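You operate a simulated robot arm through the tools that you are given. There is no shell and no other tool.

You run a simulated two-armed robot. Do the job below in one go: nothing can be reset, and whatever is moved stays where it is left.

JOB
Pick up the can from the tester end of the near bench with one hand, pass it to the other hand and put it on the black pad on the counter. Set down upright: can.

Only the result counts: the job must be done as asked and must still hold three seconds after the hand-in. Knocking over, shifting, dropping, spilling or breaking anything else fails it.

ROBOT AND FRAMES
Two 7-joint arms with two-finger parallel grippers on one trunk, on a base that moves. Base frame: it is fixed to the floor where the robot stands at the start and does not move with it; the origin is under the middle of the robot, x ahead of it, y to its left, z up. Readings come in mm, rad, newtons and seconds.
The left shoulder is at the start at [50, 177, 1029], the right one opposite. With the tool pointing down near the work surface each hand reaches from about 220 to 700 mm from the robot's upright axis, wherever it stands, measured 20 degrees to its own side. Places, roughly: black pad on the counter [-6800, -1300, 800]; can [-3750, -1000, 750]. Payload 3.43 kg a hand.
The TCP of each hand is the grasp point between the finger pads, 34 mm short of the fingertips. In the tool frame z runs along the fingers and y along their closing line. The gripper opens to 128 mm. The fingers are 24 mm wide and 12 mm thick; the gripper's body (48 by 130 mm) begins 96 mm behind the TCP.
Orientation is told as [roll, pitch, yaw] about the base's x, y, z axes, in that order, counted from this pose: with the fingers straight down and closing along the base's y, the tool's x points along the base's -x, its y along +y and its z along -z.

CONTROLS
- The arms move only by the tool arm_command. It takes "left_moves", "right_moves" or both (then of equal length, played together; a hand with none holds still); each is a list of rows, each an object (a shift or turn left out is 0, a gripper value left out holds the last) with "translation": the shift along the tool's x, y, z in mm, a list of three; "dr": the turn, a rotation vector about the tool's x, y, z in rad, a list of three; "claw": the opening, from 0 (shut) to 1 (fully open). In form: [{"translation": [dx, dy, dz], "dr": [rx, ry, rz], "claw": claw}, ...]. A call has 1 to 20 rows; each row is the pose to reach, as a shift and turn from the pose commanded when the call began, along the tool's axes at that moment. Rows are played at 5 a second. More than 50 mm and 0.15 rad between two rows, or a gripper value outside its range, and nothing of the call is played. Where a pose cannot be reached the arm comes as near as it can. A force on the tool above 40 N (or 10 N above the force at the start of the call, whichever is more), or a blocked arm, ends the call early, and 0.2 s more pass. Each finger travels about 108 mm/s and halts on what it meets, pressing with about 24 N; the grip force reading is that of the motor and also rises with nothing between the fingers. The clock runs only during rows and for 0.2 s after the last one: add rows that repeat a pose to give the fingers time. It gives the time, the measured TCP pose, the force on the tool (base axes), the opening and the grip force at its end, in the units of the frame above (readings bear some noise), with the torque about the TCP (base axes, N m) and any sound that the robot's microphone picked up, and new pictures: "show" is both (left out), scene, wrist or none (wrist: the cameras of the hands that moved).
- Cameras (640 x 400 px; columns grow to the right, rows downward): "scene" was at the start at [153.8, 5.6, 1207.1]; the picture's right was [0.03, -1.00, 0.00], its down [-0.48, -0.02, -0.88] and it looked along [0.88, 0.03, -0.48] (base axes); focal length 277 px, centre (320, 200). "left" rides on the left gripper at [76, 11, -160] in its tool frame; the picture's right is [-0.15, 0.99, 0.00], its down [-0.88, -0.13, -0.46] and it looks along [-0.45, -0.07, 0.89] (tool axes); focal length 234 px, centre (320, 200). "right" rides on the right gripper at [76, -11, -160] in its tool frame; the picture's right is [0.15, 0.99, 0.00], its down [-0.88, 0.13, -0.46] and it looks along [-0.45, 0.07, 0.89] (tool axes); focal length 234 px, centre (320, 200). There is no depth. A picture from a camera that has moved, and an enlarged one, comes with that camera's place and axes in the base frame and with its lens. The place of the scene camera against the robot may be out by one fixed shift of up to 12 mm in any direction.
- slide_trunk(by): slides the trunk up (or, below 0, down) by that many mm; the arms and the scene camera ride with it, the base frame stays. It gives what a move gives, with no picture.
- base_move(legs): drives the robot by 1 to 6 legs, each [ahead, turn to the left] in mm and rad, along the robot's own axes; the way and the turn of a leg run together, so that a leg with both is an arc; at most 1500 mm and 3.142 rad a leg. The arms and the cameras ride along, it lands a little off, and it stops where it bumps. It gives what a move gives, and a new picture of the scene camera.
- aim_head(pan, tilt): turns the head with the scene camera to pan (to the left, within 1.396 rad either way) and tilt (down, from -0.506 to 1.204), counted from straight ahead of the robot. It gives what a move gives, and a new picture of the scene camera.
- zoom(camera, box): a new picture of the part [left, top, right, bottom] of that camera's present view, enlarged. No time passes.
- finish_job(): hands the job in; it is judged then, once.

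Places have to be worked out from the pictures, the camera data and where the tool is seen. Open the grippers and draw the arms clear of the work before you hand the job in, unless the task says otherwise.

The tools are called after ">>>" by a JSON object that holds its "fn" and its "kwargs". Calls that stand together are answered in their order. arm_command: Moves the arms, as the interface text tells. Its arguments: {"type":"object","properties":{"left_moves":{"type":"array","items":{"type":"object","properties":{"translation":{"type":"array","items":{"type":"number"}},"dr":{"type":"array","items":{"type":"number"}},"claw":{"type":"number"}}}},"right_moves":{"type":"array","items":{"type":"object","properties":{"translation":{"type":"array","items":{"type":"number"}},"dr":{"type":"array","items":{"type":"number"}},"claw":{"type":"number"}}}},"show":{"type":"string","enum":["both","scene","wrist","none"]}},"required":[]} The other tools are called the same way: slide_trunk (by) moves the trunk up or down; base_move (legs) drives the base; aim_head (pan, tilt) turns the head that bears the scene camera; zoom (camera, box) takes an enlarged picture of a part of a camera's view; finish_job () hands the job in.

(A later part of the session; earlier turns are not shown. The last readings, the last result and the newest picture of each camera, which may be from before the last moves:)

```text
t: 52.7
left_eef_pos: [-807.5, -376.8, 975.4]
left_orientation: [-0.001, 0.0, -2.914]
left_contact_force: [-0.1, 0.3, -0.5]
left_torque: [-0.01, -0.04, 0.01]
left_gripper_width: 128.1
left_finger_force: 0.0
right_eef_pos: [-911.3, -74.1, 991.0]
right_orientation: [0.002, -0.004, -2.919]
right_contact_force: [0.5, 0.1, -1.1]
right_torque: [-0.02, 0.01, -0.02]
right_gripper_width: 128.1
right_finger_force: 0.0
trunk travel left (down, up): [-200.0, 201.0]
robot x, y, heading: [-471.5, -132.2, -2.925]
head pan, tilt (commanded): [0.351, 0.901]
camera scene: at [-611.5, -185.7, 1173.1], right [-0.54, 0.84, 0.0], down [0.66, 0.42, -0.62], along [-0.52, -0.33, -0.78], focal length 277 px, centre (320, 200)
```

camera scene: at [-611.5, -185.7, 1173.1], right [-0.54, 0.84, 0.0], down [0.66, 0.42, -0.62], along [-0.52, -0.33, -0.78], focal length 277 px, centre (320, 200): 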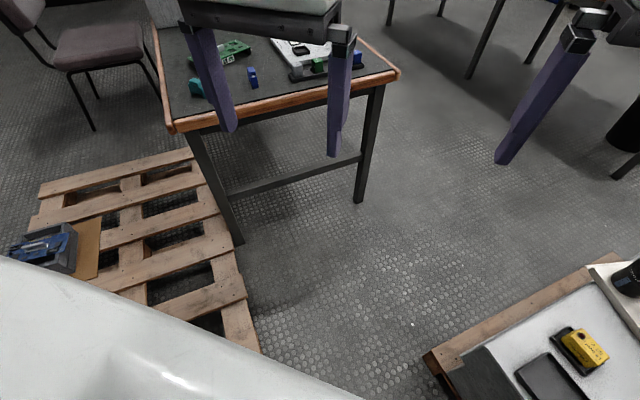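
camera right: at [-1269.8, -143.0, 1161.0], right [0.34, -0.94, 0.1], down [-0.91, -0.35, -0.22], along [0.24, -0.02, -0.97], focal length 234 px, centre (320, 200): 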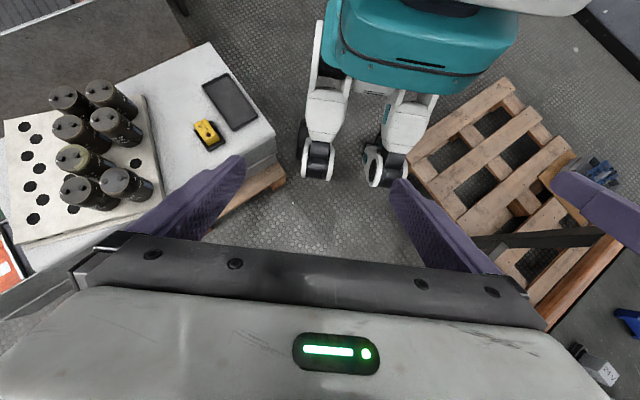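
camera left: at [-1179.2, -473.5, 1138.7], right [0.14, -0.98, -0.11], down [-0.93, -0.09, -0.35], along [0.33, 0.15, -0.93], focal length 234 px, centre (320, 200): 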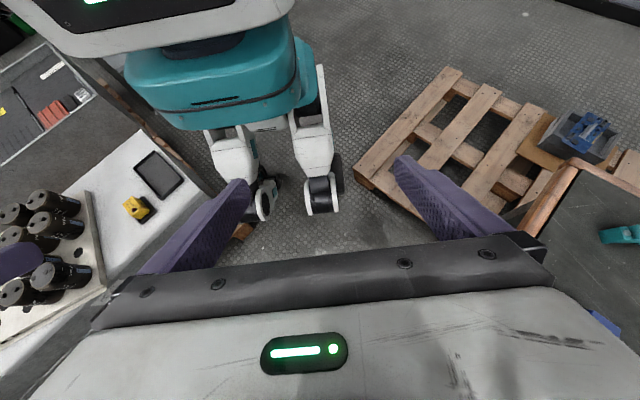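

Now I take wrist pictures from above the gap (hands pointing straight down) to measure both pallet corners accurately.

>>> {"fn": "arm_command", "kwargs": {"left_moves": [{"translation": [0, 0, 0]}], "right_moves": [{"translation": [0, 0, 0]}], "show": "wrist"}}

```text
t: 53.1
left_eef_pos: [-806.6, -377.3, 976.5]
left_orientation: [-0.002, -0.002, -2.915]
left_contact_force: [-0.6, 0.1, -0.4]
left_torque: [-0.03, 0.01, -0.01]
left_gripper_width: 127.9
left_finger_force: 0.1
right_eef_pos: [-911.6, -74.0, 990.0]
right_orientation: [0.003, -0.003, -2.919]
right_contact_force: [0.3, 0.3, -0.7]
right_torque: [0.01, -0.01, 0.01]
right_gripper_width: 128.1
right_finger_force: 0.0
trunk travel left (down, up): [-200.0, 201.0]
robot x, y, heading: [-472.7, -129.8, -2.93]
head pan, tilt (commanded): [0.351, 0.901]
camera right: at [-839.7, -45.4, 1149.5], right [0.36, -0.93, 0.0], down [-0.83, -0.32, 0.46], along [-0.43, -0.17, -0.89], focal length 234 px, centre (320, 200)
camera left: at [-730.5, -371.8, 1135.5], right [0.08, -1.0, 0.0], down [-0.89, -0.07, 0.46], along [-0.46, -0.03, -0.89], focal length 234 px, centre (320, 200)
```

right: 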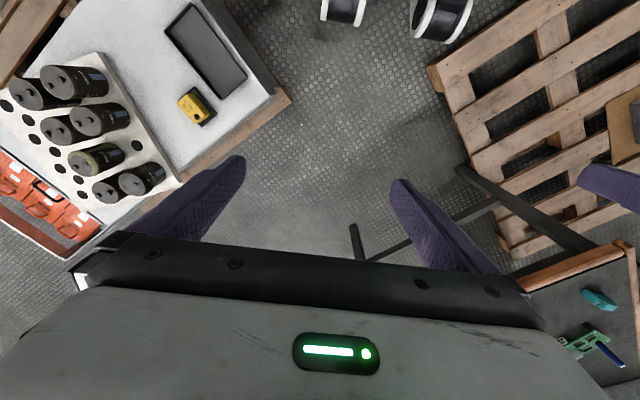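
left: 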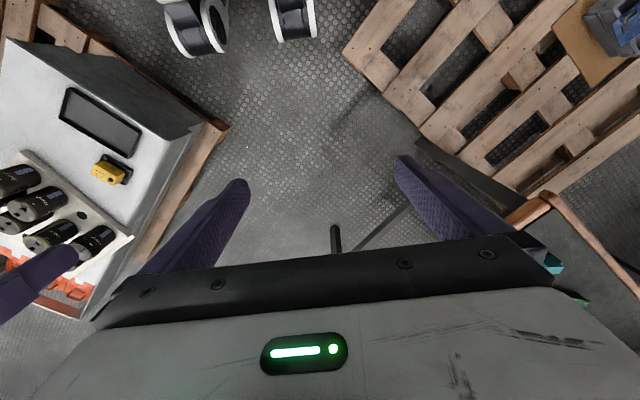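

Overhead views put the pallet corners at P1≈[-622,-455] and P2≈[-956,49] (605 mm apart). I'll reposition onto the line perpendicular to that gap through its middle (-789,-203), heading ≈ -2.556.

>>> {"fn": "base_move", "kwargs": {"legs": [[0, -1.9], [150, 0], [0, 2.27]]}}

>>> {"fn": "aim_head", "kwargs": {"pan": 0.0, "tilt": 0.9}}

```text
t: 64.4
left_eef_pos: [-680.6, -333.0, 975.3]
left_orientation: [-0.001, -0.003, -2.546]
left_contact_force: [-0.4, 0.0, 0.5]
left_torque: [-0.02, 0.01, 0.0]
left_gripper_width: 128.0
left_finger_force: 0.0
right_eef_pos: [-887.4, -88.1, 990.2]
right_orientation: [0.003, -0.004, -2.548]
right_contact_force: [0.1, 0.3, 0.5]
right_torque: [0.02, 0.01, 0.01]
right_gripper_width: 128.0
right_finger_force: 0.0
trunk travel left (down, up): [-200.0, 201.0]
robot x, y, heading: [-457.1, 14.5, -2.555]
head pan, tilt (commanded): [0.351, 0.901]
camera scene: at [-566.8, -80.8, 1173.1], right [-0.81, 0.59, 0.0], down [0.46, 0.63, -0.62], along [-0.37, -0.5, -0.78], focal length 277 px, centre (320, 200)
```

scene: 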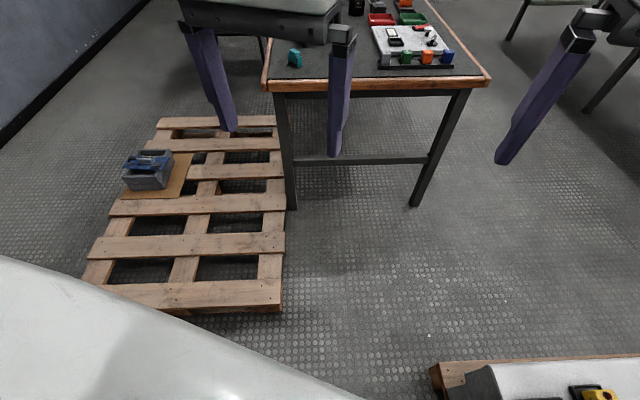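

```text
t: 65.2
left_eef_pos: [-680.9, -331.6, 975.7]
left_orientation: [-0.002, -0.004, -2.546]
left_contact_force: [-0.3, 0.0, -0.5]
left_torque: [0.04, -0.02, 0.0]
left_gripper_width: 127.9
left_finger_force: 0.1
right_eef_pos: [-887.3, -87.1, 989.7]
right_orientation: [0.002, -0.003, -2.548]
right_contact_force: [-0.2, -0.3, -0.8]
right_torque: [0.03, 0.02, -0.01]
right_gripper_width: 128.1
right_finger_force: 0.1
trunk travel left (down, up): [-200.0, 201.0]
robot x, y, heading: [-456.4, 14.8, -2.554]
head pan, tilt (commanded): [0.0, 0.901]
camera scene: at [-585.0, -61.8, 1173.1], right [-0.56, 0.83, 0.0], down [0.65, 0.44, -0.62], along [-0.52, -0.34, -0.78], focal length 277 px, centre (320, 200)
```

scene: 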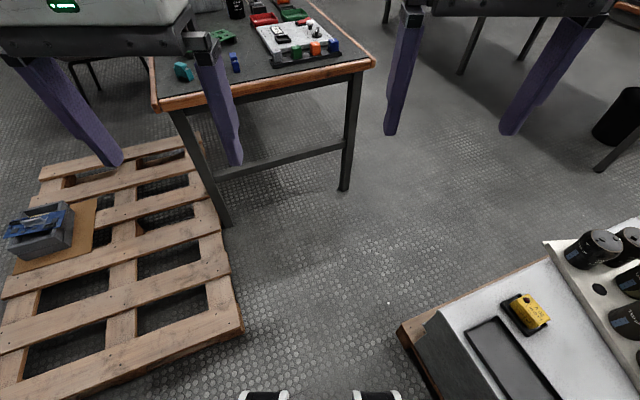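

The view straight ahead shows both pallet corners symmetric about my centre line (columns 243 and 399) and ~610 mm apart. I drive straight 590 mm through.

>>> {"fn": "base_move", "kwargs": {"legs": [[590, 0]]}}

```text
t: 68.6
left_eef_pos: [-1181.7, -661.4, 976.2]
left_orientation: [-0.002, -0.002, -2.55]
left_contact_force: [0.5, 0.2, 1.1]
left_torque: [0.03, -0.01, -0.02]
left_gripper_width: 127.7
left_finger_force: 0.1
right_eef_pos: [-1387.1, -417.0, 990.6]
right_orientation: [0.004, -0.004, -2.554]
right_contact_force: [0.5, 0.4, 0.6]
right_torque: [-0.02, 0.0, -0.01]
right_gripper_width: 128.1
right_finger_force: 0.0
trunk travel left (down, up): [-200.0, 201.0]
robot x, y, heading: [-949.7, -314.6, -2.559]
head pan, tilt (commanded): [0.0, 0.901]
camera scene: at [-1084.4, -392.0, 1173.1], right [-0.55, 0.83, 0.0], down [0.65, 0.43, -0.62], along [-0.52, -0.34, -0.78], focal length 277 px, centre (320, 200)
```

scene: 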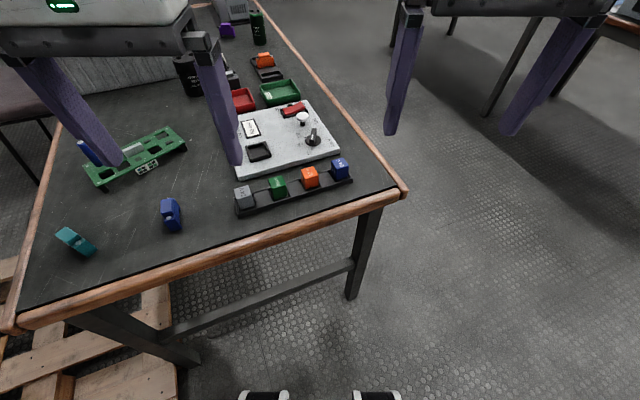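

Through the first gap, now at about [-950,-315]. I turn right to heading ≈2.65 and pass between the table corner and the pallet.

>>> {"fn": "base_move", "kwargs": {"legs": [[0, -1.077], [700, 0]]}}

>>> {"fn": "aim_head", "kwargs": {"pan": 0.9, "tilt": 0.4}}

```text
t: 75.3
left_eef_pos: [-1990.3, 63.1, 976.3]
left_orientation: [-0.002, -0.002, 2.65]
left_contact_force: [-0.2, -0.4, 1.2]
left_torque: [0.0, 0.02, 0.02]
left_gripper_width: 128.0
left_finger_force: 0.2
right_eef_pos: [-1870.7, 358.9, 990.0]
right_orientation: [0.003, -0.005, 2.649]
right_contact_force: [-0.2, 0.3, -0.7]
right_torque: [-0.01, -0.03, -0.02]
right_gripper_width: 128.3
right_finger_force: 0.2
trunk travel left (down, up): [-200.0, 201.0]
robot x, y, heading: [-1579.7, 25.3, 2.644]
head pan, tilt (commanded): [0.0, 0.901]
camera scene: at [-1712.6, 99.7, 1173.1], right [0.48, 0.88, 0.0], down [0.69, -0.37, -0.62], along [-0.55, 0.3, -0.78], focal length 277 px, centre (320, 200)
```

scene: 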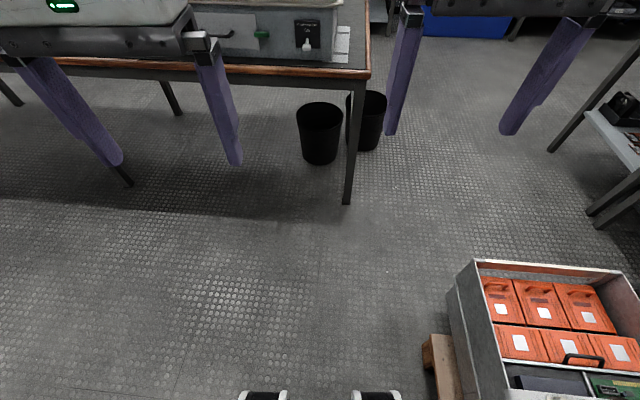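

```text
t: 76.5
left_eef_pos: [-1990.6, 62.7, 976.0]
left_orientation: [-0.001, -0.002, 2.651]
left_contact_force: [-0.6, 0.8, -0.6]
left_torque: [0.0, -0.01, 0.03]
left_gripper_width: 128.2
left_finger_force: 0.0
right_eef_pos: [-1871.0, 358.8, 989.7]
right_orientation: [0.003, -0.005, 2.648]
right_contact_force: [-0.8, -0.6, -0.3]
right_torque: [0.01, 0.0, -0.02]
right_gripper_width: 128.0
right_finger_force: 0.0
trunk travel left (down, up): [-200.0, 201.0]
robot x, y, heading: [-1579.2, 22.7, 2.639]
head pan, tilt (commanded): [0.901, 0.4]
camera scene: at [-1731.4, 27.3, 1216.1], right [-0.39, 0.92, 0.0], down [0.36, 0.15, -0.92], along [-0.85, -0.36, -0.39], focal length 277 px, centre (320, 200)
```

scene: 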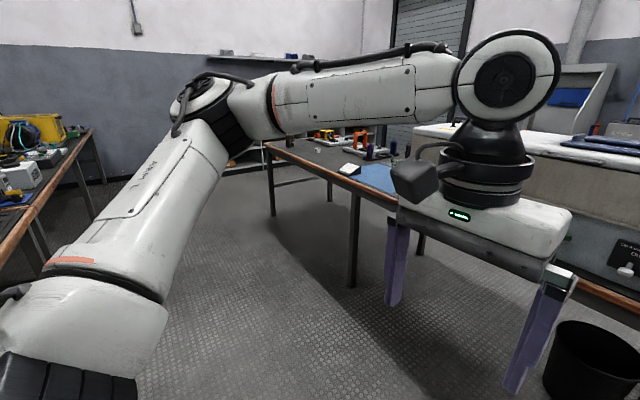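

Passed the second gap; robot at [-1579,24]. The bench edge runs parallel to the aisle; the can sits at its far-left end. I turn left to heading ≈ -2.467 and drive 1500 mm along the aisle, then look.

>>> {"fn": "base_move", "kwargs": {"legs": [[0, 1.176], [1500, 0]]}}

>>> {"fn": "aim_head", "kwargs": {"pan": -0.7, "tilt": 0.5}}

```text
t: 86.9
left_eef_pos: [-2982.9, -1274.0, 975.1]
left_orientation: [-0.002, -0.002, -2.473]
left_contact_force: [-0.1, -0.1, -0.9]
left_torque: [0.01, 0.01, 0.01]
left_gripper_width: 127.9
left_finger_force: 0.1
right_eef_pos: [-3206.6, -1044.3, 990.3]
right_orientation: [0.005, -0.006, -2.474]
right_contact_force: [0.2, 0.2, 0.1]
right_torque: [0.0, 0.02, 0.02]
right_gripper_width: 127.6
right_finger_force: 0.1
trunk travel left (down, up): [-200.0, 201.0]
robot x, y, heading: [-2786.1, -910.2, -2.481]
head pan, tilt (commanded): [0.901, 0.4]
camera scene: at [-2848.8, -1041.9, 1216.1], right [-1.0, 0.01, 0.0], down [0.0, 0.39, -0.92], along [-0.01, -0.92, -0.39], focal length 277 px, centre (320, 200)
```

scene: 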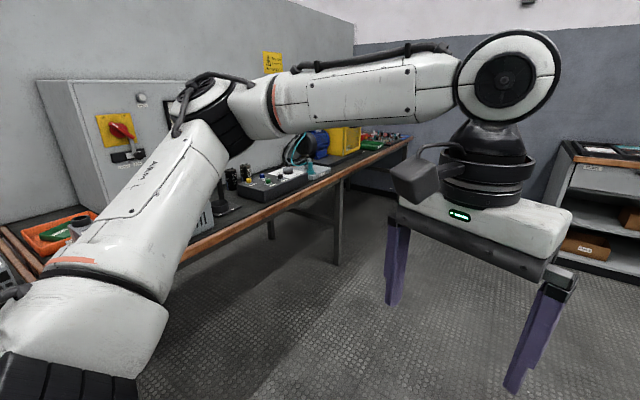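

```text
t: 88.6
left_eef_pos: [-2982.9, -1273.8, 974.6]
left_orientation: [-0.001, 0.0, -2.473]
left_contact_force: [0.4, -0.4, -0.3]
left_torque: [-0.02, 0.01, 0.02]
left_gripper_width: 128.0
left_finger_force: 0.1
right_eef_pos: [-3208.1, -1044.4, 989.3]
right_orientation: [0.003, -0.005, -2.476]
right_contact_force: [0.3, -1.0, -1.1]
right_torque: [-0.01, 0.0, 0.03]
right_gripper_width: 128.0
right_finger_force: 0.0
trunk travel left (down, up): [-200.0, 201.0]
robot x, y, heading: [-2786.6, -910.1, -2.482]
head pan, tilt (commanded): [-0.7, 0.499]
camera scene: at [-2938.9, -945.8, 1207.0], right [0.04, 1.0, 0.0], down [0.48, -0.02, -0.88], along [-0.88, 0.03, -0.48], focal length 277 px, centre (320, 200)
```

scene: 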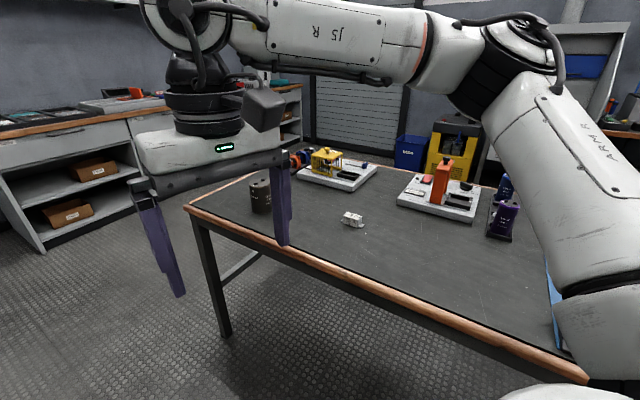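

The can is visible on the left end of the bench: base ≈[-3705,-1105], about 120 mm tall, ~70 mm wide. I drive to a stand point ≈[-3311,-1371] in front of it and turn to face the bench squarely (heading ≈2.55).

>>> {"fn": "base_move", "kwargs": {"legs": [[0, 0.06], [699, 0], [0, -1.309]]}}

>>> {"fn": "aim_head", "kwargs": {"pan": 0.0, "tilt": 0.6}}

```text
t: 96.1
left_eef_pos: [-3723.3, -1326.1, 975.4]
left_orientation: [-0.002, 0.0, 2.61]
left_contact_force: [0.7, 0.2, 0.4]
left_torque: [0.0, 0.01, -0.01]
left_gripper_width: 127.9
left_finger_force: 0.1
right_eef_pos: [-3591.6, -1035.1, 989.7]
right_orientation: [0.003, -0.005, 2.606]
right_contact_force: [-0.2, -0.4, 0.5]
right_torque: [-0.02, 0.01, -0.02]
right_gripper_width: 128.0
right_finger_force: 0.0
trunk travel left (down, up): [-200.0, 201.0]
robot x, y, heading: [-3314.5, -1379.3, 2.6]
head pan, tilt (commanded): [-0.7, 0.499]
camera scene: at [-3410.1, -1255.6, 1207.0], right [0.95, 0.32, 0.0], down [0.15, -0.45, -0.88], along [-0.28, 0.83, -0.48], focal length 277 px, centre (320, 200)
```

scene: 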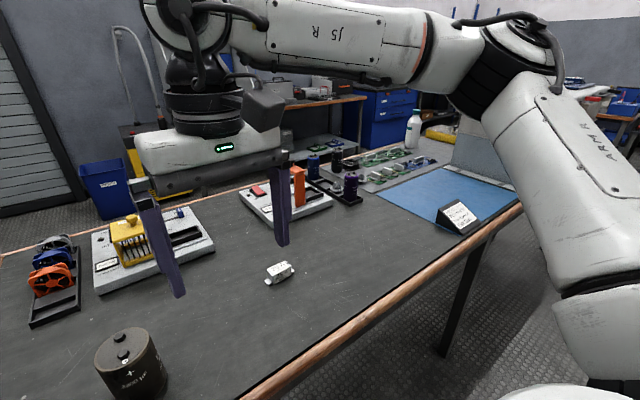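

```text
t: 97.1
left_eef_pos: [-3724.8, -1326.0, 975.9]
left_orientation: [-0.004, -0.001, 2.607]
left_contact_force: [-0.1, -0.3, -0.1]
left_torque: [-0.02, 0.04, 0.0]
left_gripper_width: 128.1
left_finger_force: 0.1
right_eef_pos: [-3592.0, -1036.1, 990.6]
right_orientation: [0.003, -0.005, 2.606]
right_contact_force: [0.8, -0.2, 0.1]
right_torque: [0.0, -0.02, 0.01]
right_gripper_width: 128.1
right_finger_force: 0.0
trunk travel left (down, up): [-200.0, 201.0]
robot x, y, heading: [-3313.1, -1382.6, 2.595]
head pan, tilt (commanded): [0.0, 0.6]
camera scene: at [-3456.4, -1296.2, 1197.9], right [0.52, 0.86, 0.0], down [0.48, -0.29, -0.83], along [-0.71, 0.43, -0.56], focal length 277 px, centre (320, 200)
```

scene: 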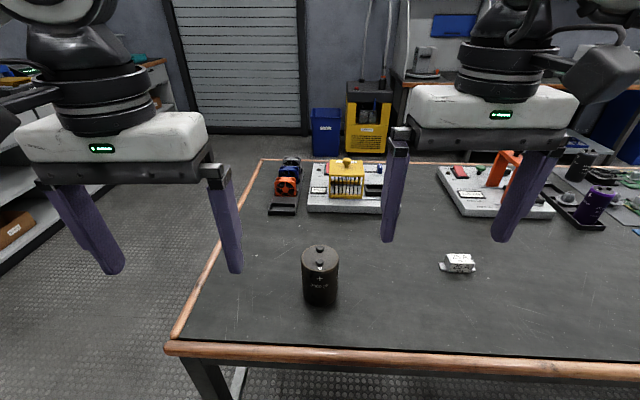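

The can stands straight ahead (≈500 mm in front, lateral ≈0). I zoom in to measure its size and check its look.

>>> {"fn": "zoom", "kwargs": {"camera": "scene", "box": [260, 220, 380, 320]}}

>>> {"fn": "arm_command", "kwargs": {"left_moves": [{"translation": [0, 0, 0]}], "right_moves": [{"translation": [0, 0, 0]}], "show": "wrist"}}

```text
4.00 times, centred on (320, 270) of scene
camera zoom: at [-3456.4, -1296.2, 1197.9], right [0.52, 0.86, 0.0], down [0.48, -0.29, -0.83], along [-0.71, 0.43, -0.56], focal length 1108 px, centre (320, -80)
```

zoom: 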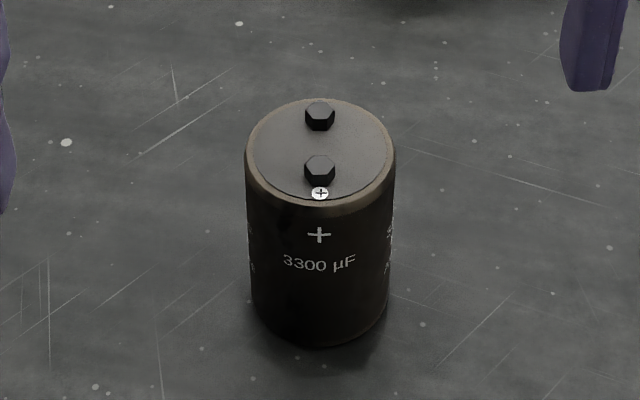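

```text
t: 97.5
left_eef_pos: [-3724.4, -1327.4, 974.9]
left_orientation: [-0.003, -0.001, 2.607]
left_contact_force: [-0.5, 0.3, 0.0]
left_torque: [-0.01, 0.02, -0.02]
left_gripper_width: 128.3
left_finger_force: 0.1
right_eef_pos: [-3591.2, -1036.0, 990.9]
right_orientation: [0.005, -0.004, 2.606]
right_contact_force: [0.1, 0.4, 0.3]
right_torque: [-0.01, 0.01, -0.01]
right_gripper_width: 128.0
right_finger_force: 0.1
trunk travel left (down, up): [-200.0, 201.0]
robot x, y, heading: [-3313.8, -1380.8, 2.595]
head pan, tilt (commanded): [0.0, 0.6]
camera right: at [-3520.1, -1064.5, 1149.5], right [-0.38, -0.93, 0.0], down [-0.82, 0.34, 0.46], along [-0.43, 0.17, -0.89], focal length 234 px, centre (320, 200)
camera left: at [-3665.1, -1376.6, 1135.6], right [-0.63, -0.78, 0.0], down [-0.69, 0.56, 0.46], along [-0.35, 0.29, -0.89], focal length 234 px, centre (320, 200)
```

right: 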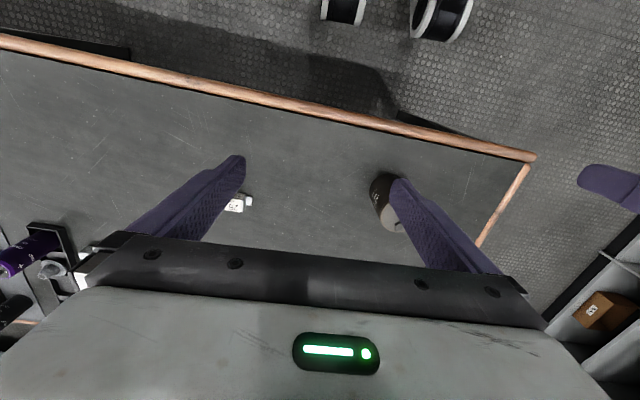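
left: 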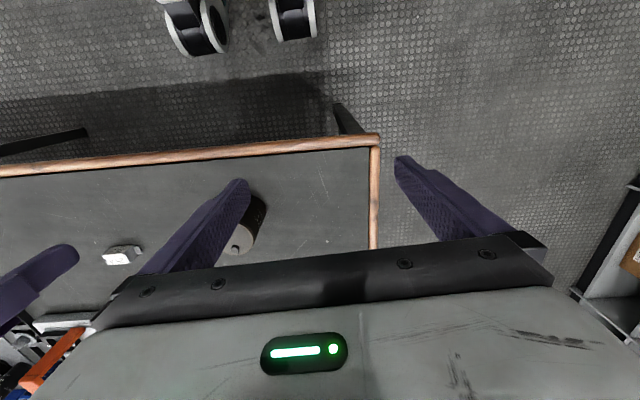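

It is a capacitor can, Ø≈64 mm, height ≈110 mm, with two terminals on top. Before choosing hands, I look over at the counter to find the black pad and its surroundings.

>>> {"fn": "aim_head", "kwargs": {"pan": 0.6, "tilt": 0.1}}

>>> {"fn": "zoom", "kwargs": {"camera": "scene", "box": [140, 140, 300, 240]}}

>>> {"fn": "zoom", "kwargs": {"camera": "scene", "box": [260, 140, 420, 240]}}

```text
t: 98.5
left_eef_pos: [-3723.4, -1326.6, 976.4]
left_orientation: [-0.005, -0.001, 2.608]
left_contact_force: [-0.3, -0.6, -0.6]
left_torque: [0.04, 0.0, 0.03]
left_gripper_width: 128.0
left_finger_force: 0.1
right_eef_pos: [-3591.1, -1036.7, 990.7]
right_orientation: [0.005, -0.005, 2.606]
right_contact_force: [0.3, -0.1, 0.7]
right_torque: [0.0, -0.04, 0.04]
right_gripper_width: 128.3
right_finger_force: 0.0
trunk travel left (down, up): [-200.0, 201.0]
robot x, y, heading: [-3313.5, -1379.8, 2.602]
head pan, tilt (commanded): [0.6, 0.099]
camera scene: at [-3472.6, -1347.1, 1244.0], right [-0.06, 1.0, 0.0], down [0.1, 0.01, -0.99], along [-0.99, -0.06, -0.1], focal length 277 px, centre (320, 200)
```

scene: 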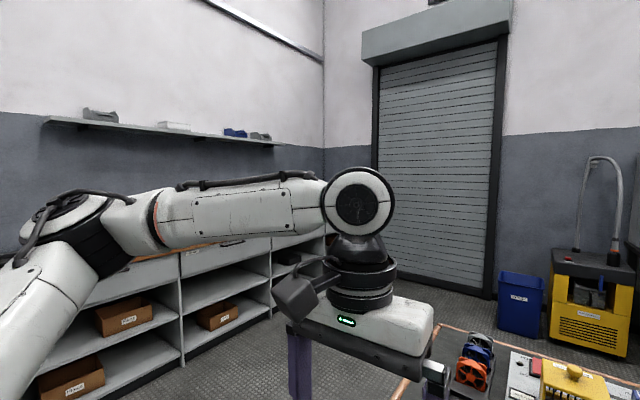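

```text
4.00 times, centred on (220, 190) of scene
camera zoom: at [-3472.6, -1347.1, 1244.0], right [-0.06, 1.0, 0.0], down [0.1, 0.01, -0.99], along [-0.99, -0.06, -0.1], focal length 1108 px, centre (720, 240)
```

zoom: 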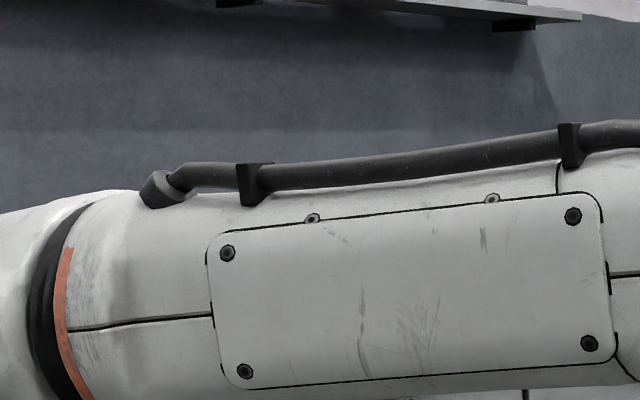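

```text
4.00 times, centred on (340, 190) of scene
camera zoom: at [-3472.6, -1347.1, 1244.0], right [-0.06, 1.0, 0.0], down [0.1, 0.01, -0.99], along [-0.99, -0.06, -0.1], focal length 1108 px, centre (240, 240)
```

zoom: 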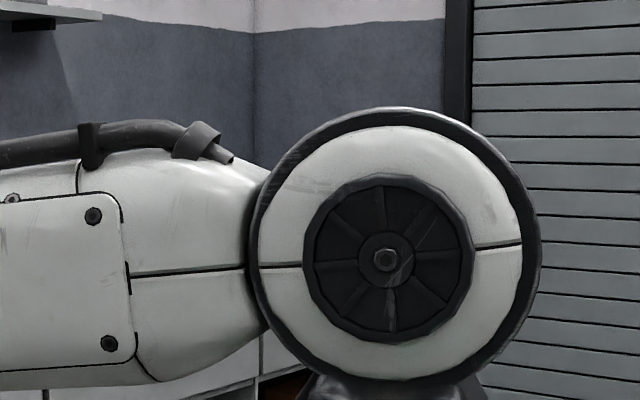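

The arm hides the counter. I turn the base left 0.5 rad so the counter is straight ahead and zoom in on it.

>>> {"fn": "base_move", "kwargs": {"legs": [[0, 0.5]]}}

>>> {"fn": "aim_head", "kwargs": {"pan": 0.0, "tilt": 0.15}}

>>> {"fn": "zoom", "kwargs": {"camera": "scene", "box": [240, 150, 400, 250]}}

```text
t: 100.3
left_eef_pos: [-3700.7, -1530.1, 975.5]
left_orientation: [-0.003, -0.003, 3.104]
left_contact_force: [-0.2, 0.0, -0.6]
left_torque: [0.0, -0.01, 0.0]
left_gripper_width: 128.1
left_finger_force: 0.1
right_eef_pos: [-3721.8, -1210.0, 991.0]
right_orientation: [0.003, -0.006, 3.101]
right_contact_force: [0.2, -0.5, 0.3]
right_torque: [0.03, 0.04, -0.03]
right_gripper_width: 128.0
right_finger_force: 0.0
trunk travel left (down, up): [-200.0, 201.0]
robot x, y, heading: [-3312.9, -1384.1, 3.094]
head pan, tilt (commanded): [0.6, 0.099]
camera scene: at [-3468.9, -1423.4, 1244.1], right [-0.53, 0.85, 0.0], down [0.08, 0.05, -0.99], along [-0.85, -0.52, -0.1], focal length 277 px, centre (320, 200)
```

scene: 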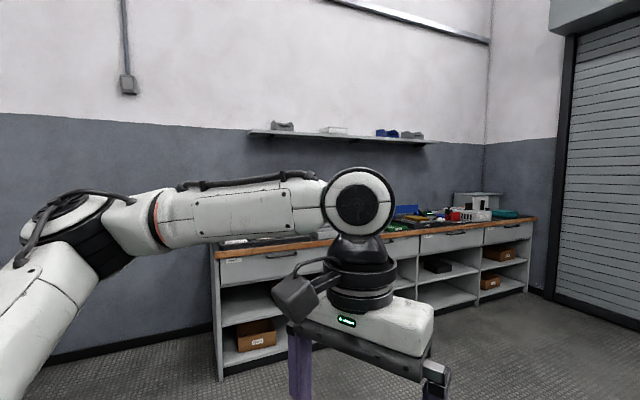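

```text
t: 101.3
left_eef_pos: [-3700.2, -1528.5, 975.2]
left_orientation: [-0.002, 0.0, 3.104]
left_contact_force: [-0.5, 0.6, -0.3]
left_torque: [-0.03, 0.01, 0.03]
left_gripper_width: 127.8
left_finger_force: 0.0
right_eef_pos: [-3722.5, -1210.5, 990.4]
right_orientation: [0.004, -0.006, 3.101]
right_contact_force: [0.1, -0.1, 0.4]
right_torque: [0.0, -0.02, 0.01]
right_gripper_width: 127.8
right_finger_force: 0.0
trunk travel left (down, up): [-200.0, 201.0]
robot x, y, heading: [-3313.7, -1381.2, 3.098]
head pan, tilt (commanded): [0.0, 0.15]
camera scene: at [-3483.3, -1370.5, 1239.4], right [0.04, 1.0, 0.0], down [0.15, -0.01, -0.99], along [-0.99, 0.04, -0.15], focal length 277 px, centre (320, 200)
```

scene: 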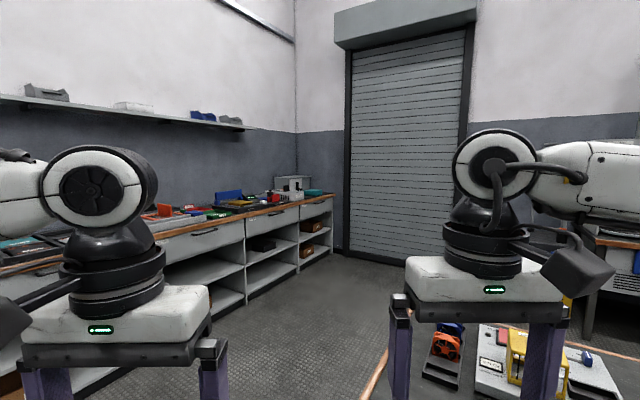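

```text
4.00 times, centred on (320, 200) of scene
camera zoom: at [-3483.3, -1370.5, 1239.4], right [0.04, 1.0, 0.0], down [0.15, -0.01, -0.99], along [-0.99, 0.04, -0.15], focal length 1108 px, centre (320, 200)
```

zoom: 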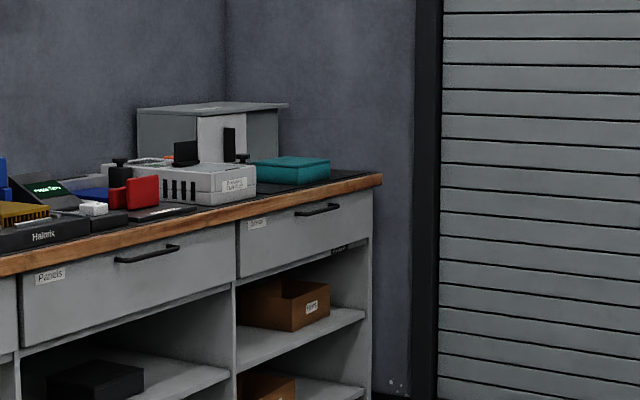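

The counter runs along the left wall; the pad should be near its right end (a dark area near a teal box), about 190 mm from the front edge with free room on its right, so the right hand should place and the left should pick. I turn back to face the can.

>>> {"fn": "base_move", "kwargs": {"legs": [[0, -0.5]]}}

>>> {"fn": "aim_head", "kwargs": {"pan": 0.0, "tilt": 0.7}}

>>> {"fn": "arm_command", "kwargs": {"left_moves": [{"dr": [0, 0, 0.145]}, {"dr": [0, 0, 0.29]}, {"dr": [0, 0, 0.435]}, {"dr": [0, 0, 0.58]}, {"dr": [0, 0, 0.725]}, {"dr": [0, 0, 0.87]}, {"dr": [0, 0, 1.015]}, {"dr": [0, 0, 1.16]}, {"dr": [0, 0, 1.16]}], "right_moves": [{"translation": [0, -40, -10]}, {"translation": [0, -80, -20]}, {"translation": [0, -120, -30]}, {"translation": [0, -160, -30]}, {"translation": [0, -160, -30]}, {"translation": [0, -160, -30]}, {"translation": [0, -160, -30]}, {"translation": [0, -160, -30]}, {"translation": [0, -160, -30]}]}}

```text
t: 103.2
left_eef_pos: [-3723.2, -1323.0, 976.4]
left_orientation: [-0.003, -0.002, 2.597]
left_contact_force: [0.1, -0.2, 1.2]
left_torque: [0.04, -0.03, 0.02]
left_gripper_width: 128.0
left_finger_force: 0.0
right_eef_pos: [-3587.6, -1033.0, 991.7]
right_orientation: [0.002, -0.005, 2.595]
right_contact_force: [0.5, -0.2, 0.3]
right_torque: [-0.02, 0.03, -0.02]
right_gripper_width: 127.7
right_finger_force: 0.1
trunk travel left (down, up): [-200.0, 201.0]
robot x, y, heading: [-3310.1, -1382.6, 2.588]
head pan, tilt (commanded): [0.0, 0.15]
camera scene: at [-3459.2, -1292.4, 1239.4], right [0.52, 0.85, 0.0], down [0.13, -0.08, -0.99], along [-0.84, 0.52, -0.15], focal length 277 px, centre (320, 200)
```

scene: 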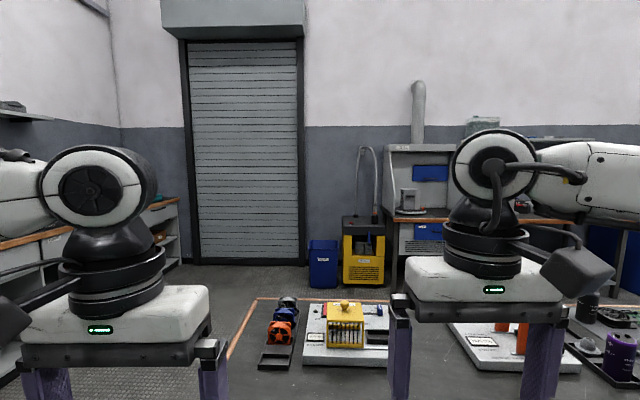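

```text
t: 104.2
left_eef_pos: [-3722.1, -1323.0, 975.7]
left_orientation: [-0.005, -0.002, 2.597]
left_contact_force: [0.5, 0.5, -0.3]
left_torque: [-0.01, 0.0, 0.01]
left_gripper_width: 127.7
left_finger_force: 0.0
right_eef_pos: [-3587.1, -1032.9, 990.3]
right_orientation: [0.004, -0.003, 2.595]
right_contact_force: [0.3, 0.6, -0.3]
right_torque: [0.02, -0.02, 0.02]
right_gripper_width: 128.1
right_finger_force: 0.1
trunk travel left (down, up): [-200.0, 201.0]
robot x, y, heading: [-3310.0, -1380.9, 2.588]
head pan, tilt (commanded): [0.0, 0.7]
camera scene: at [-3452.7, -1296.7, 1189.4], right [0.52, 0.85, 0.0], down [0.55, -0.34, -0.77], along [-0.65, 0.4, -0.64], focal length 277 px, centre (320, 200)
```

scene: 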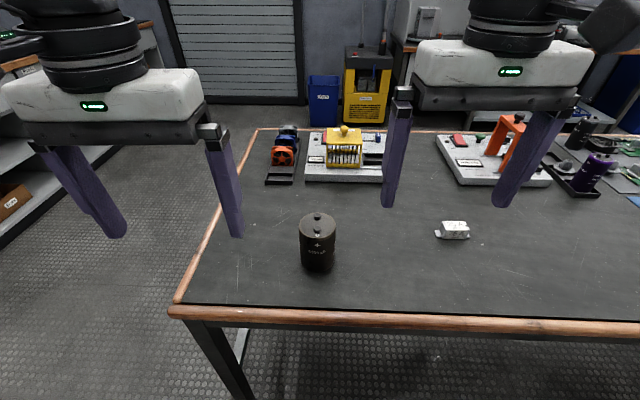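

```text
t: 106.2
left_eef_pos: [-3723.6, -1322.5, 975.5]
left_orientation: [-0.001, -0.003, 1.435]
left_contact_force: [0.2, -0.3, 0.0]
left_torque: [-0.02, -0.01, 0.0]
left_gripper_width: 128.0
left_finger_force: 0.1
right_eef_pos: [-3505.0, -897.8, 1019.5]
right_orientation: [0.004, -0.006, 2.596]
right_contact_force: [-0.2, -0.7, -0.4]
right_torque: [0.04, -0.01, -0.01]
right_gripper_width: 128.1
right_finger_force: 0.0
trunk travel left (down, up): [-200.0, 201.0]
robot x, y, heading: [-3315.0, -1380.1, 2.59]
head pan, tilt (commanded): [0.0, 0.7]
camera scene: at [-3452.7, -1296.7, 1189.3], right [0.52, 0.85, 0.0], down [0.55, -0.34, -0.76], along [-0.65, 0.4, -0.64], focal length 277 px, centre (320, 200)
camera right: at [-3433.9, -927.4, 1178.8], right [-0.39, -0.92, 0.0], down [-0.82, 0.35, 0.46], along [-0.43, 0.18, -0.89], focal length 234 px, centre (320, 200)
camera left: at [-3745.1, -1397.2, 1135.7], right [-0.96, 0.28, 0.0], down [0.25, 0.85, 0.46], along [0.13, 0.44, -0.89], focal length 234 px, centre (320, 200)
```

scene: 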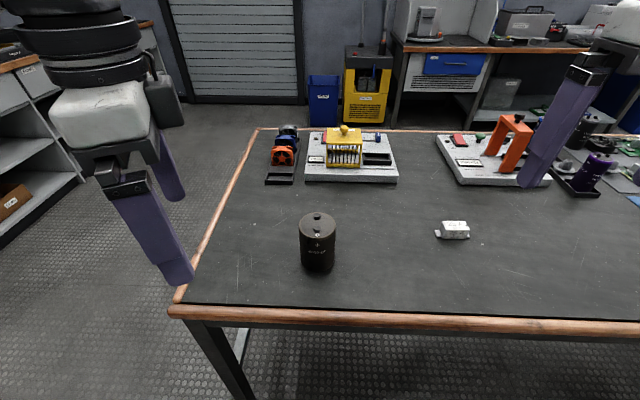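
right: 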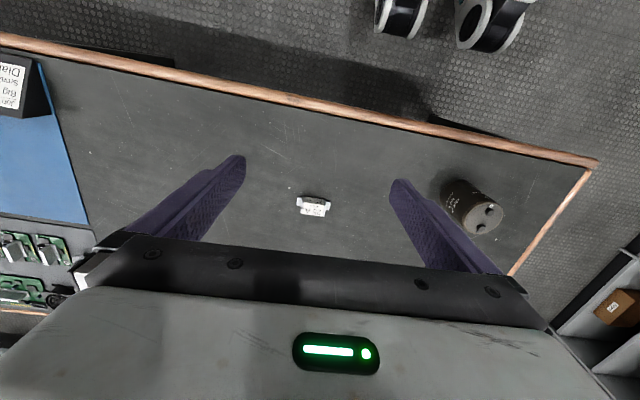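
left: 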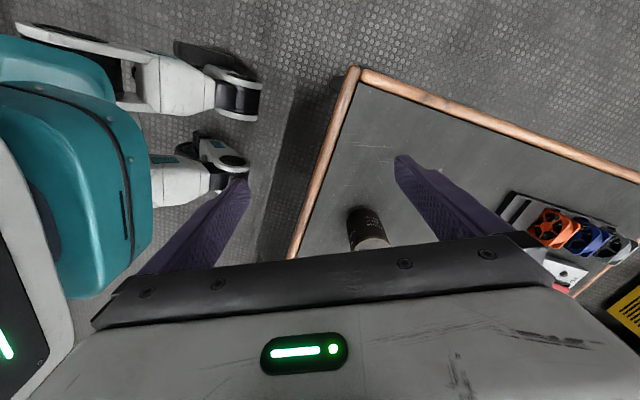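

Rotation of the left hand works. From the three cameras the can is near [-3737,-1113], top ≈ z 855. I move the left hand above it at the present height.

>>> {"fn": "arm_command", "kwargs": {"left_moves": [{"translation": [-41, 8, 0]}, {"translation": [-82, 17, 0]}, {"translation": [-123, 25, 0]}, {"translation": [-164, 33, 0]}, {"translation": [-206, 42, 0]}, {"translation": [-206, 42, 0]}]}}

```text
t: 107.6
left_eef_pos: [-3737.0, -1110.9, 975.7]
left_orientation: [0.003, -0.003, 1.437]
left_contact_force: [-0.9, -0.3, 0.0]
left_torque: [-0.01, -0.01, -0.03]
left_gripper_width: 127.9
left_finger_force: 0.1
right_eef_pos: [-3504.8, -898.3, 1019.5]
right_orientation: [0.003, -0.005, 2.595]
right_contact_force: [0.3, -0.6, -0.2]
right_torque: [-0.02, -0.01, -0.01]
right_gripper_width: 128.0
right_finger_force: 0.2
trunk travel left (down, up): [-200.0, 201.0]
robot x, y, heading: [-3311.7, -1379.9, 2.586]
head pan, tilt (commanded): [0.0, 0.7]
camera scene: at [-3452.7, -1296.7, 1189.3], right [0.52, 0.85, 0.0], down [0.55, -0.34, -0.76], along [-0.65, 0.4, -0.64], focal length 277 px, centre (320, 200)
camera left: at [-3758.8, -1185.6, 1135.3], right [-0.96, 0.28, 0.0], down [0.25, 0.85, 0.46], along [0.13, 0.44, -0.89], focal length 234 px, centre (320, 200)
```

scene: 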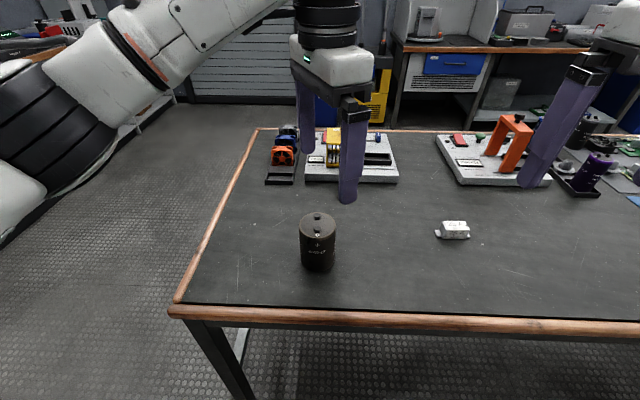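
left: 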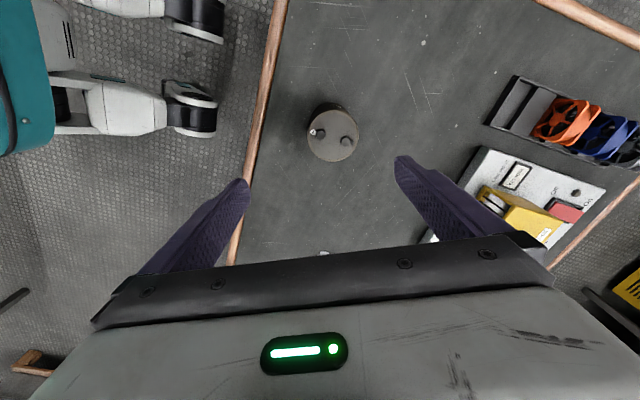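

The wrist view puts the can's top centre at about [-3757,-1126]. I correct by (-20,-15) mm and descend 45 mm (tips still above the can) for a closer check.

>>> {"fn": "arm_command", "kwargs": {"left_moves": [{"translation": [17.6, 17.8, 0]}, {"translation": [17.6, 17.8, 22]}, {"translation": [17.6, 17.8, 45]}, {"translation": [17.6, 17.8, 45]}], "show": "both"}}

```text
t: 108.6
left_eef_pos: [-3756.9, -1126.3, 933.1]
left_orientation: [0.001, -0.004, 1.438]
left_contact_force: [0.2, 0.2, 0.4]
left_torque: [0.03, -0.02, 0.0]
left_gripper_width: 128.4
left_finger_force: 0.0
right_eef_pos: [-3506.1, -897.9, 1019.5]
right_orientation: [0.005, -0.005, 2.595]
right_contact_force: [-0.4, -0.6, 0.8]
right_torque: [0.0, -0.01, 0.01]
right_gripper_width: 128.0
right_finger_force: 0.1
trunk travel left (down, up): [-200.0, 201.0]
robot x, y, heading: [-3315.1, -1381.9, 2.594]
head pan, tilt (commanded): [0.0, 0.7]
camera scene: at [-3452.7, -1296.7, 1189.3], right [0.52, 0.85, 0.0], down [0.55, -0.34, -0.76], along [-0.65, 0.4, -0.64], focal length 277 px, centre (320, 200)
camera left: at [-3778.5, -1201.7, 1091.6], right [-0.96, 0.28, 0.0], down [0.25, 0.85, 0.46], along [0.13, 0.44, -0.89], focal length 234 px, centre (320, 200)
```

scene: 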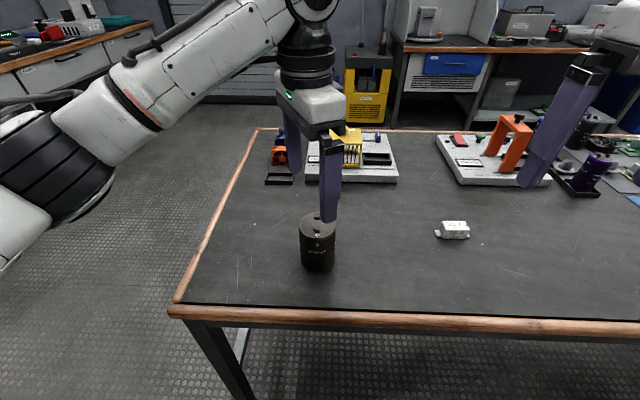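
left: 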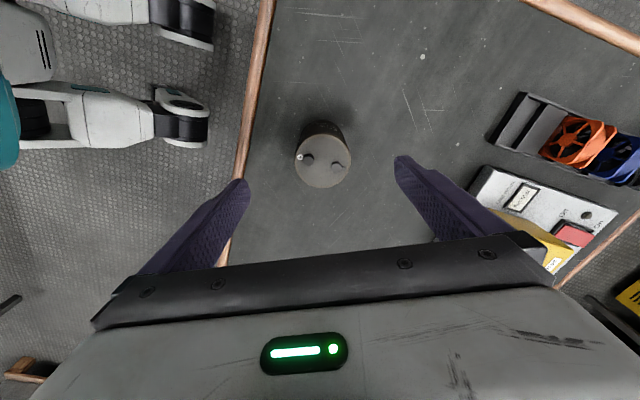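

The can is centred between the open fingers. I descend 122 mm to TCP z≈811 (tips ≈27 mm above the bench), still open.

>>> {"fn": "arm_command", "kwargs": {"left_moves": [{"translation": [0, 0, 25]}, {"translation": [0, 0, 50]}, {"translation": [0, 0, 75]}, {"translation": [0, 0, 100]}, {"translation": [0, 0, 122]}, {"translation": [0, 0, 122]}], "show": "both"}}

```text
t: 110.0
left_eef_pos: [-3758.8, -1128.5, 809.0]
left_orientation: [0.001, -0.004, 1.437]
left_contact_force: [-0.5, -0.5, -0.2]
left_torque: [0.01, -0.03, 0.01]
left_gripper_width: 128.1
left_finger_force: 0.0
right_eef_pos: [-3503.8, -898.5, 1020.0]
right_orientation: [0.003, -0.004, 2.596]
right_contact_force: [-0.4, -0.3, 0.3]
right_torque: [-0.02, -0.01, -0.03]
right_gripper_width: 127.9
right_finger_force: 0.1
trunk travel left (down, up): [-200.0, 201.0]
robot x, y, heading: [-3311.1, -1382.4, 2.589]
head pan, tilt (commanded): [0.0, 0.7]
camera scene: at [-3452.7, -1296.7, 1189.3], right [0.52, 0.85, 0.0], down [0.55, -0.34, -0.76], along [-0.65, 0.4, -0.64], focal length 277 px, centre (320, 200)
camera left: at [-3779.7, -1203.2, 968.5], right [-0.96, 0.28, 0.0], down [0.25, 0.85, 0.46], along [0.13, 0.44, -0.89], focal length 234 px, centre (320, 200)
```

scene: 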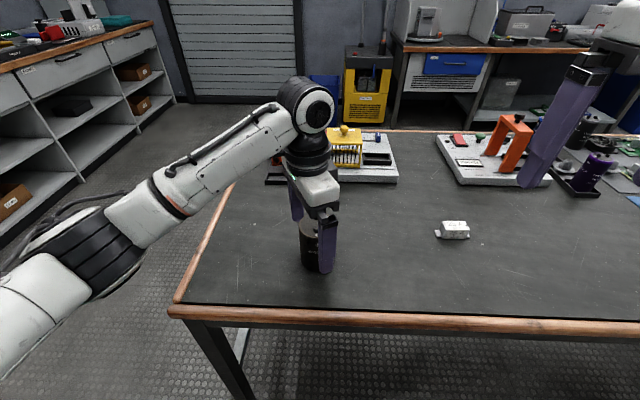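
left: 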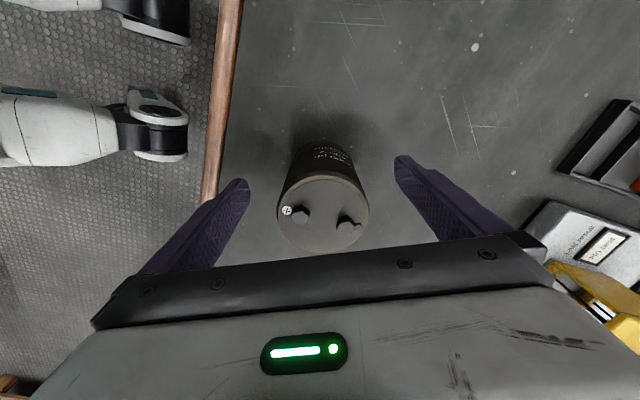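

The can sits centred between the fingers (top z≈842, so bench top ≈726). I close the left gripper on it.

>>> {"fn": "arm_command", "kwargs": {"left_moves": [{"translation": [0, 0, 0], "claw": 0.0}, {"translation": [0, 0, 0], "claw": 0.0}, {"translation": [0, 0, 0], "claw": 0.0}, {"translation": [0, 0, 0], "claw": 0.0}, {"translation": [0, 0, 0], "claw": 0.0}], "show": "wrist"}}

```text
t: 111.2
left_eef_pos: [-3757.2, -1128.1, 809.5]
left_orientation: [0.0, -0.003, 1.438]
left_contact_force: [-1.4, -0.2, -0.4]
left_torque: [-0.03, 0.0, 0.03]
left_gripper_width: 68.7
left_finger_force: 23.8
right_eef_pos: [-3505.5, -897.8, 1019.8]
right_orientation: [0.002, -0.003, 2.594]
right_contact_force: [0.2, -0.7, -0.3]
right_torque: [-0.01, 0.01, 0.01]
right_gripper_width: 128.4
right_finger_force: 0.1
trunk travel left (down, up): [-200.0, 201.0]
robot x, y, heading: [-3314.6, -1381.3, 2.593]
head pan, tilt (commanded): [0.0, 0.7]
camera left: at [-3779.8, -1203.2, 968.6], right [-0.96, 0.28, 0.0], down [0.25, 0.85, 0.46], along [0.13, 0.44, -0.89], focal length 234 px, centre (320, 200)
```

left: 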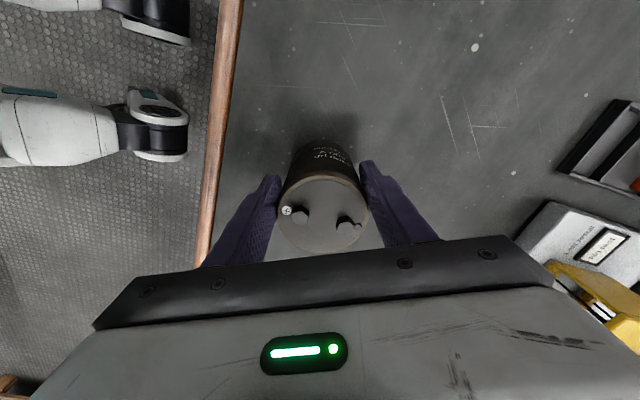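

Gripped (68.7 mm), but from the rim geometry the can's axis is ~11 mm off the finger centre-line (toward tool −x). I open, shift 10 mm that way and 20 mm lower, and look again before re-closing.

>>> {"fn": "arm_command", "kwargs": {"left_moves": [{"translation": [0, 0, 0], "claw": 0.9}, {"translation": [0, 0, 0], "claw": 0.9}, {"translation": [-5, 0, 0], "claw": 0.9}, {"translation": [-10, 0, 0], "claw": 0.9}, {"translation": [-10, 0, 10], "claw": 0.9}, {"translation": [-10, 0, 20], "claw": 0.9}, {"translation": [-10, 0, 20], "claw": 0.9}], "show": "both"}}

>>> {"fn": "zoom", "kwargs": {"camera": "scene", "box": [260, 180, 380, 280]}}

```text
t: 112.8
left_eef_pos: [-3756.6, -1118.8, 789.3]
left_orientation: [0.0, -0.003, 1.436]
left_contact_force: [-0.5, -0.5, -0.2]
left_torque: [0.0, -0.01, 0.03]
left_gripper_width: 114.9
left_finger_force: 0.1
right_eef_pos: [-3506.1, -897.9, 1019.8]
right_orientation: [0.004, -0.005, 2.593]
right_contact_force: [-0.3, 0.0, -0.9]
right_torque: [0.01, 0.01, 0.0]
right_gripper_width: 128.1
right_finger_force: 0.2
trunk travel left (down, up): [-200.0, 201.0]
robot x, y, heading: [-3314.6, -1377.5, 2.584]
head pan, tilt (commanded): [0.0, 0.7]
camera scene: at [-3452.7, -1296.7, 1189.3], right [0.52, 0.85, 0.0], down [0.55, -0.34, -0.76], along [-0.65, 0.4, -0.64], focal length 277 px, centre (320, 200)
camera left: at [-3778.4, -1193.6, 948.9], right [-0.96, 0.28, 0.0], down [0.25, 0.85, 0.46], along [0.13, 0.44, -0.89], focal length 234 px, centre (320, 200)
```

scene: 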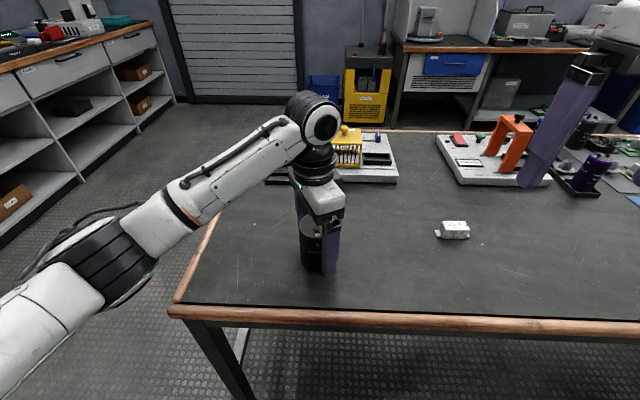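
left: 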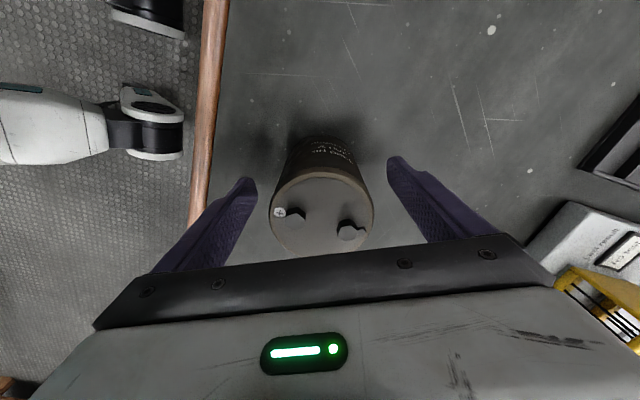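

```text
4.00 times, centred on (320, 230) of scene
camera zoom: at [-3452.7, -1296.7, 1189.3], right [0.52, 0.85, 0.0], down [0.55, -0.34, -0.76], along [-0.65, 0.4, -0.64], focal length 1108 px, centre (320, 80)
```

zoom: 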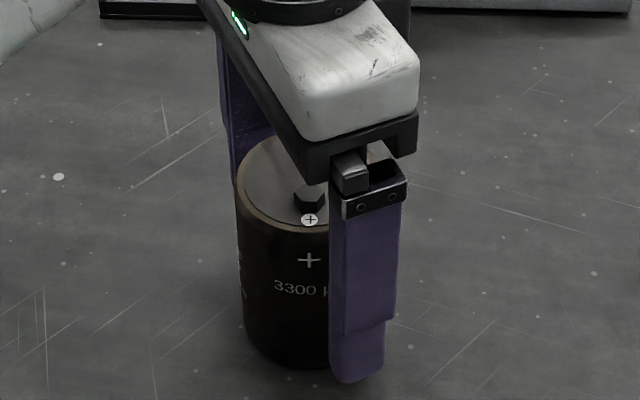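

Now the can's axis is within ~3 mm of the finger centre-line. I close the left gripper.

>>> {"fn": "arm_command", "kwargs": {"left_moves": [{"translation": [3, 0, 0], "claw": 0.9}, {"translation": [3, 0, 0], "claw": 0.0}, {"translation": [3, 0, 0], "claw": 0.0}, {"translation": [3, 0, 0], "claw": 0.0}, {"translation": [3, 0, 0], "claw": 0.0}, {"translation": [3, 0, 0], "claw": 0.0}], "show": "wrist"}}

>>> {"fn": "zoom", "kwargs": {"camera": "scene", "box": [260, 180, 380, 280]}}

```text
t: 114.2
left_eef_pos: [-3756.8, -1120.6, 789.2]
left_orientation: [0.001, -0.003, 1.44]
left_contact_force: [-3.2, 1.6, 1.1]
left_torque: [0.09, -0.07, 0.0]
left_gripper_width: 68.7
left_finger_force: 23.7
right_eef_pos: [-3505.7, -898.4, 1018.8]
right_orientation: [0.003, -0.004, 2.596]
right_contact_force: [-0.3, -0.1, 0.1]
right_torque: [0.0, -0.01, -0.01]
right_gripper_width: 127.7
right_finger_force: 0.0
trunk travel left (down, up): [-200.0, 201.0]
robot x, y, heading: [-3311.0, -1374.6, 2.59]
head pan, tilt (commanded): [0.0, 0.7]
camera left: at [-3778.5, -1195.9, 948.9], right [-0.96, 0.28, 0.0], down [0.25, 0.85, 0.46], along [0.13, 0.44, -0.89], focal length 234 px, centre (320, 200)
```

left: 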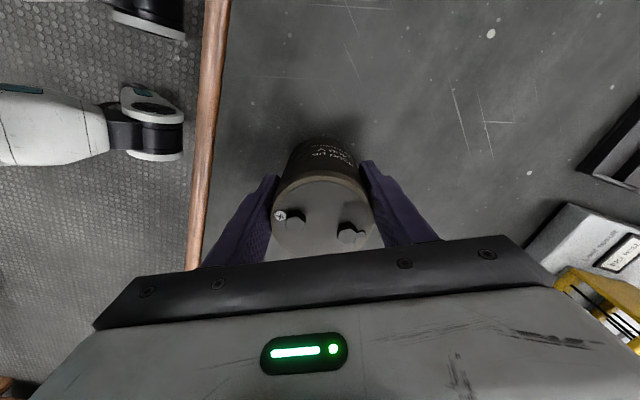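

```text
4.00 times, centred on (320, 230) of scene
camera zoom: at [-3452.8, -1296.7, 1189.3], right [0.52, 0.85, 0.0], down [0.55, -0.34, -0.76], along [-0.65, 0.4, -0.64], focal length 1108 px, centre (320, 80)
```

zoom: 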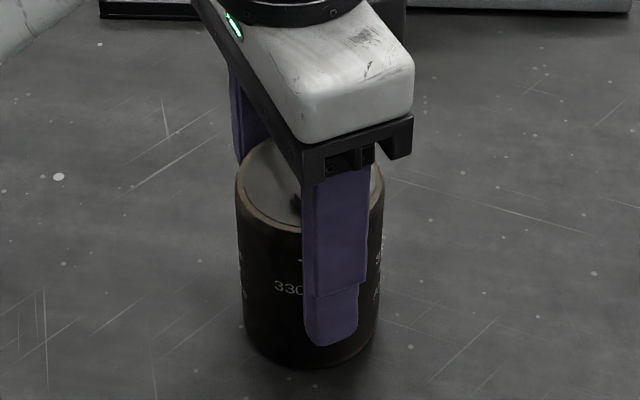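

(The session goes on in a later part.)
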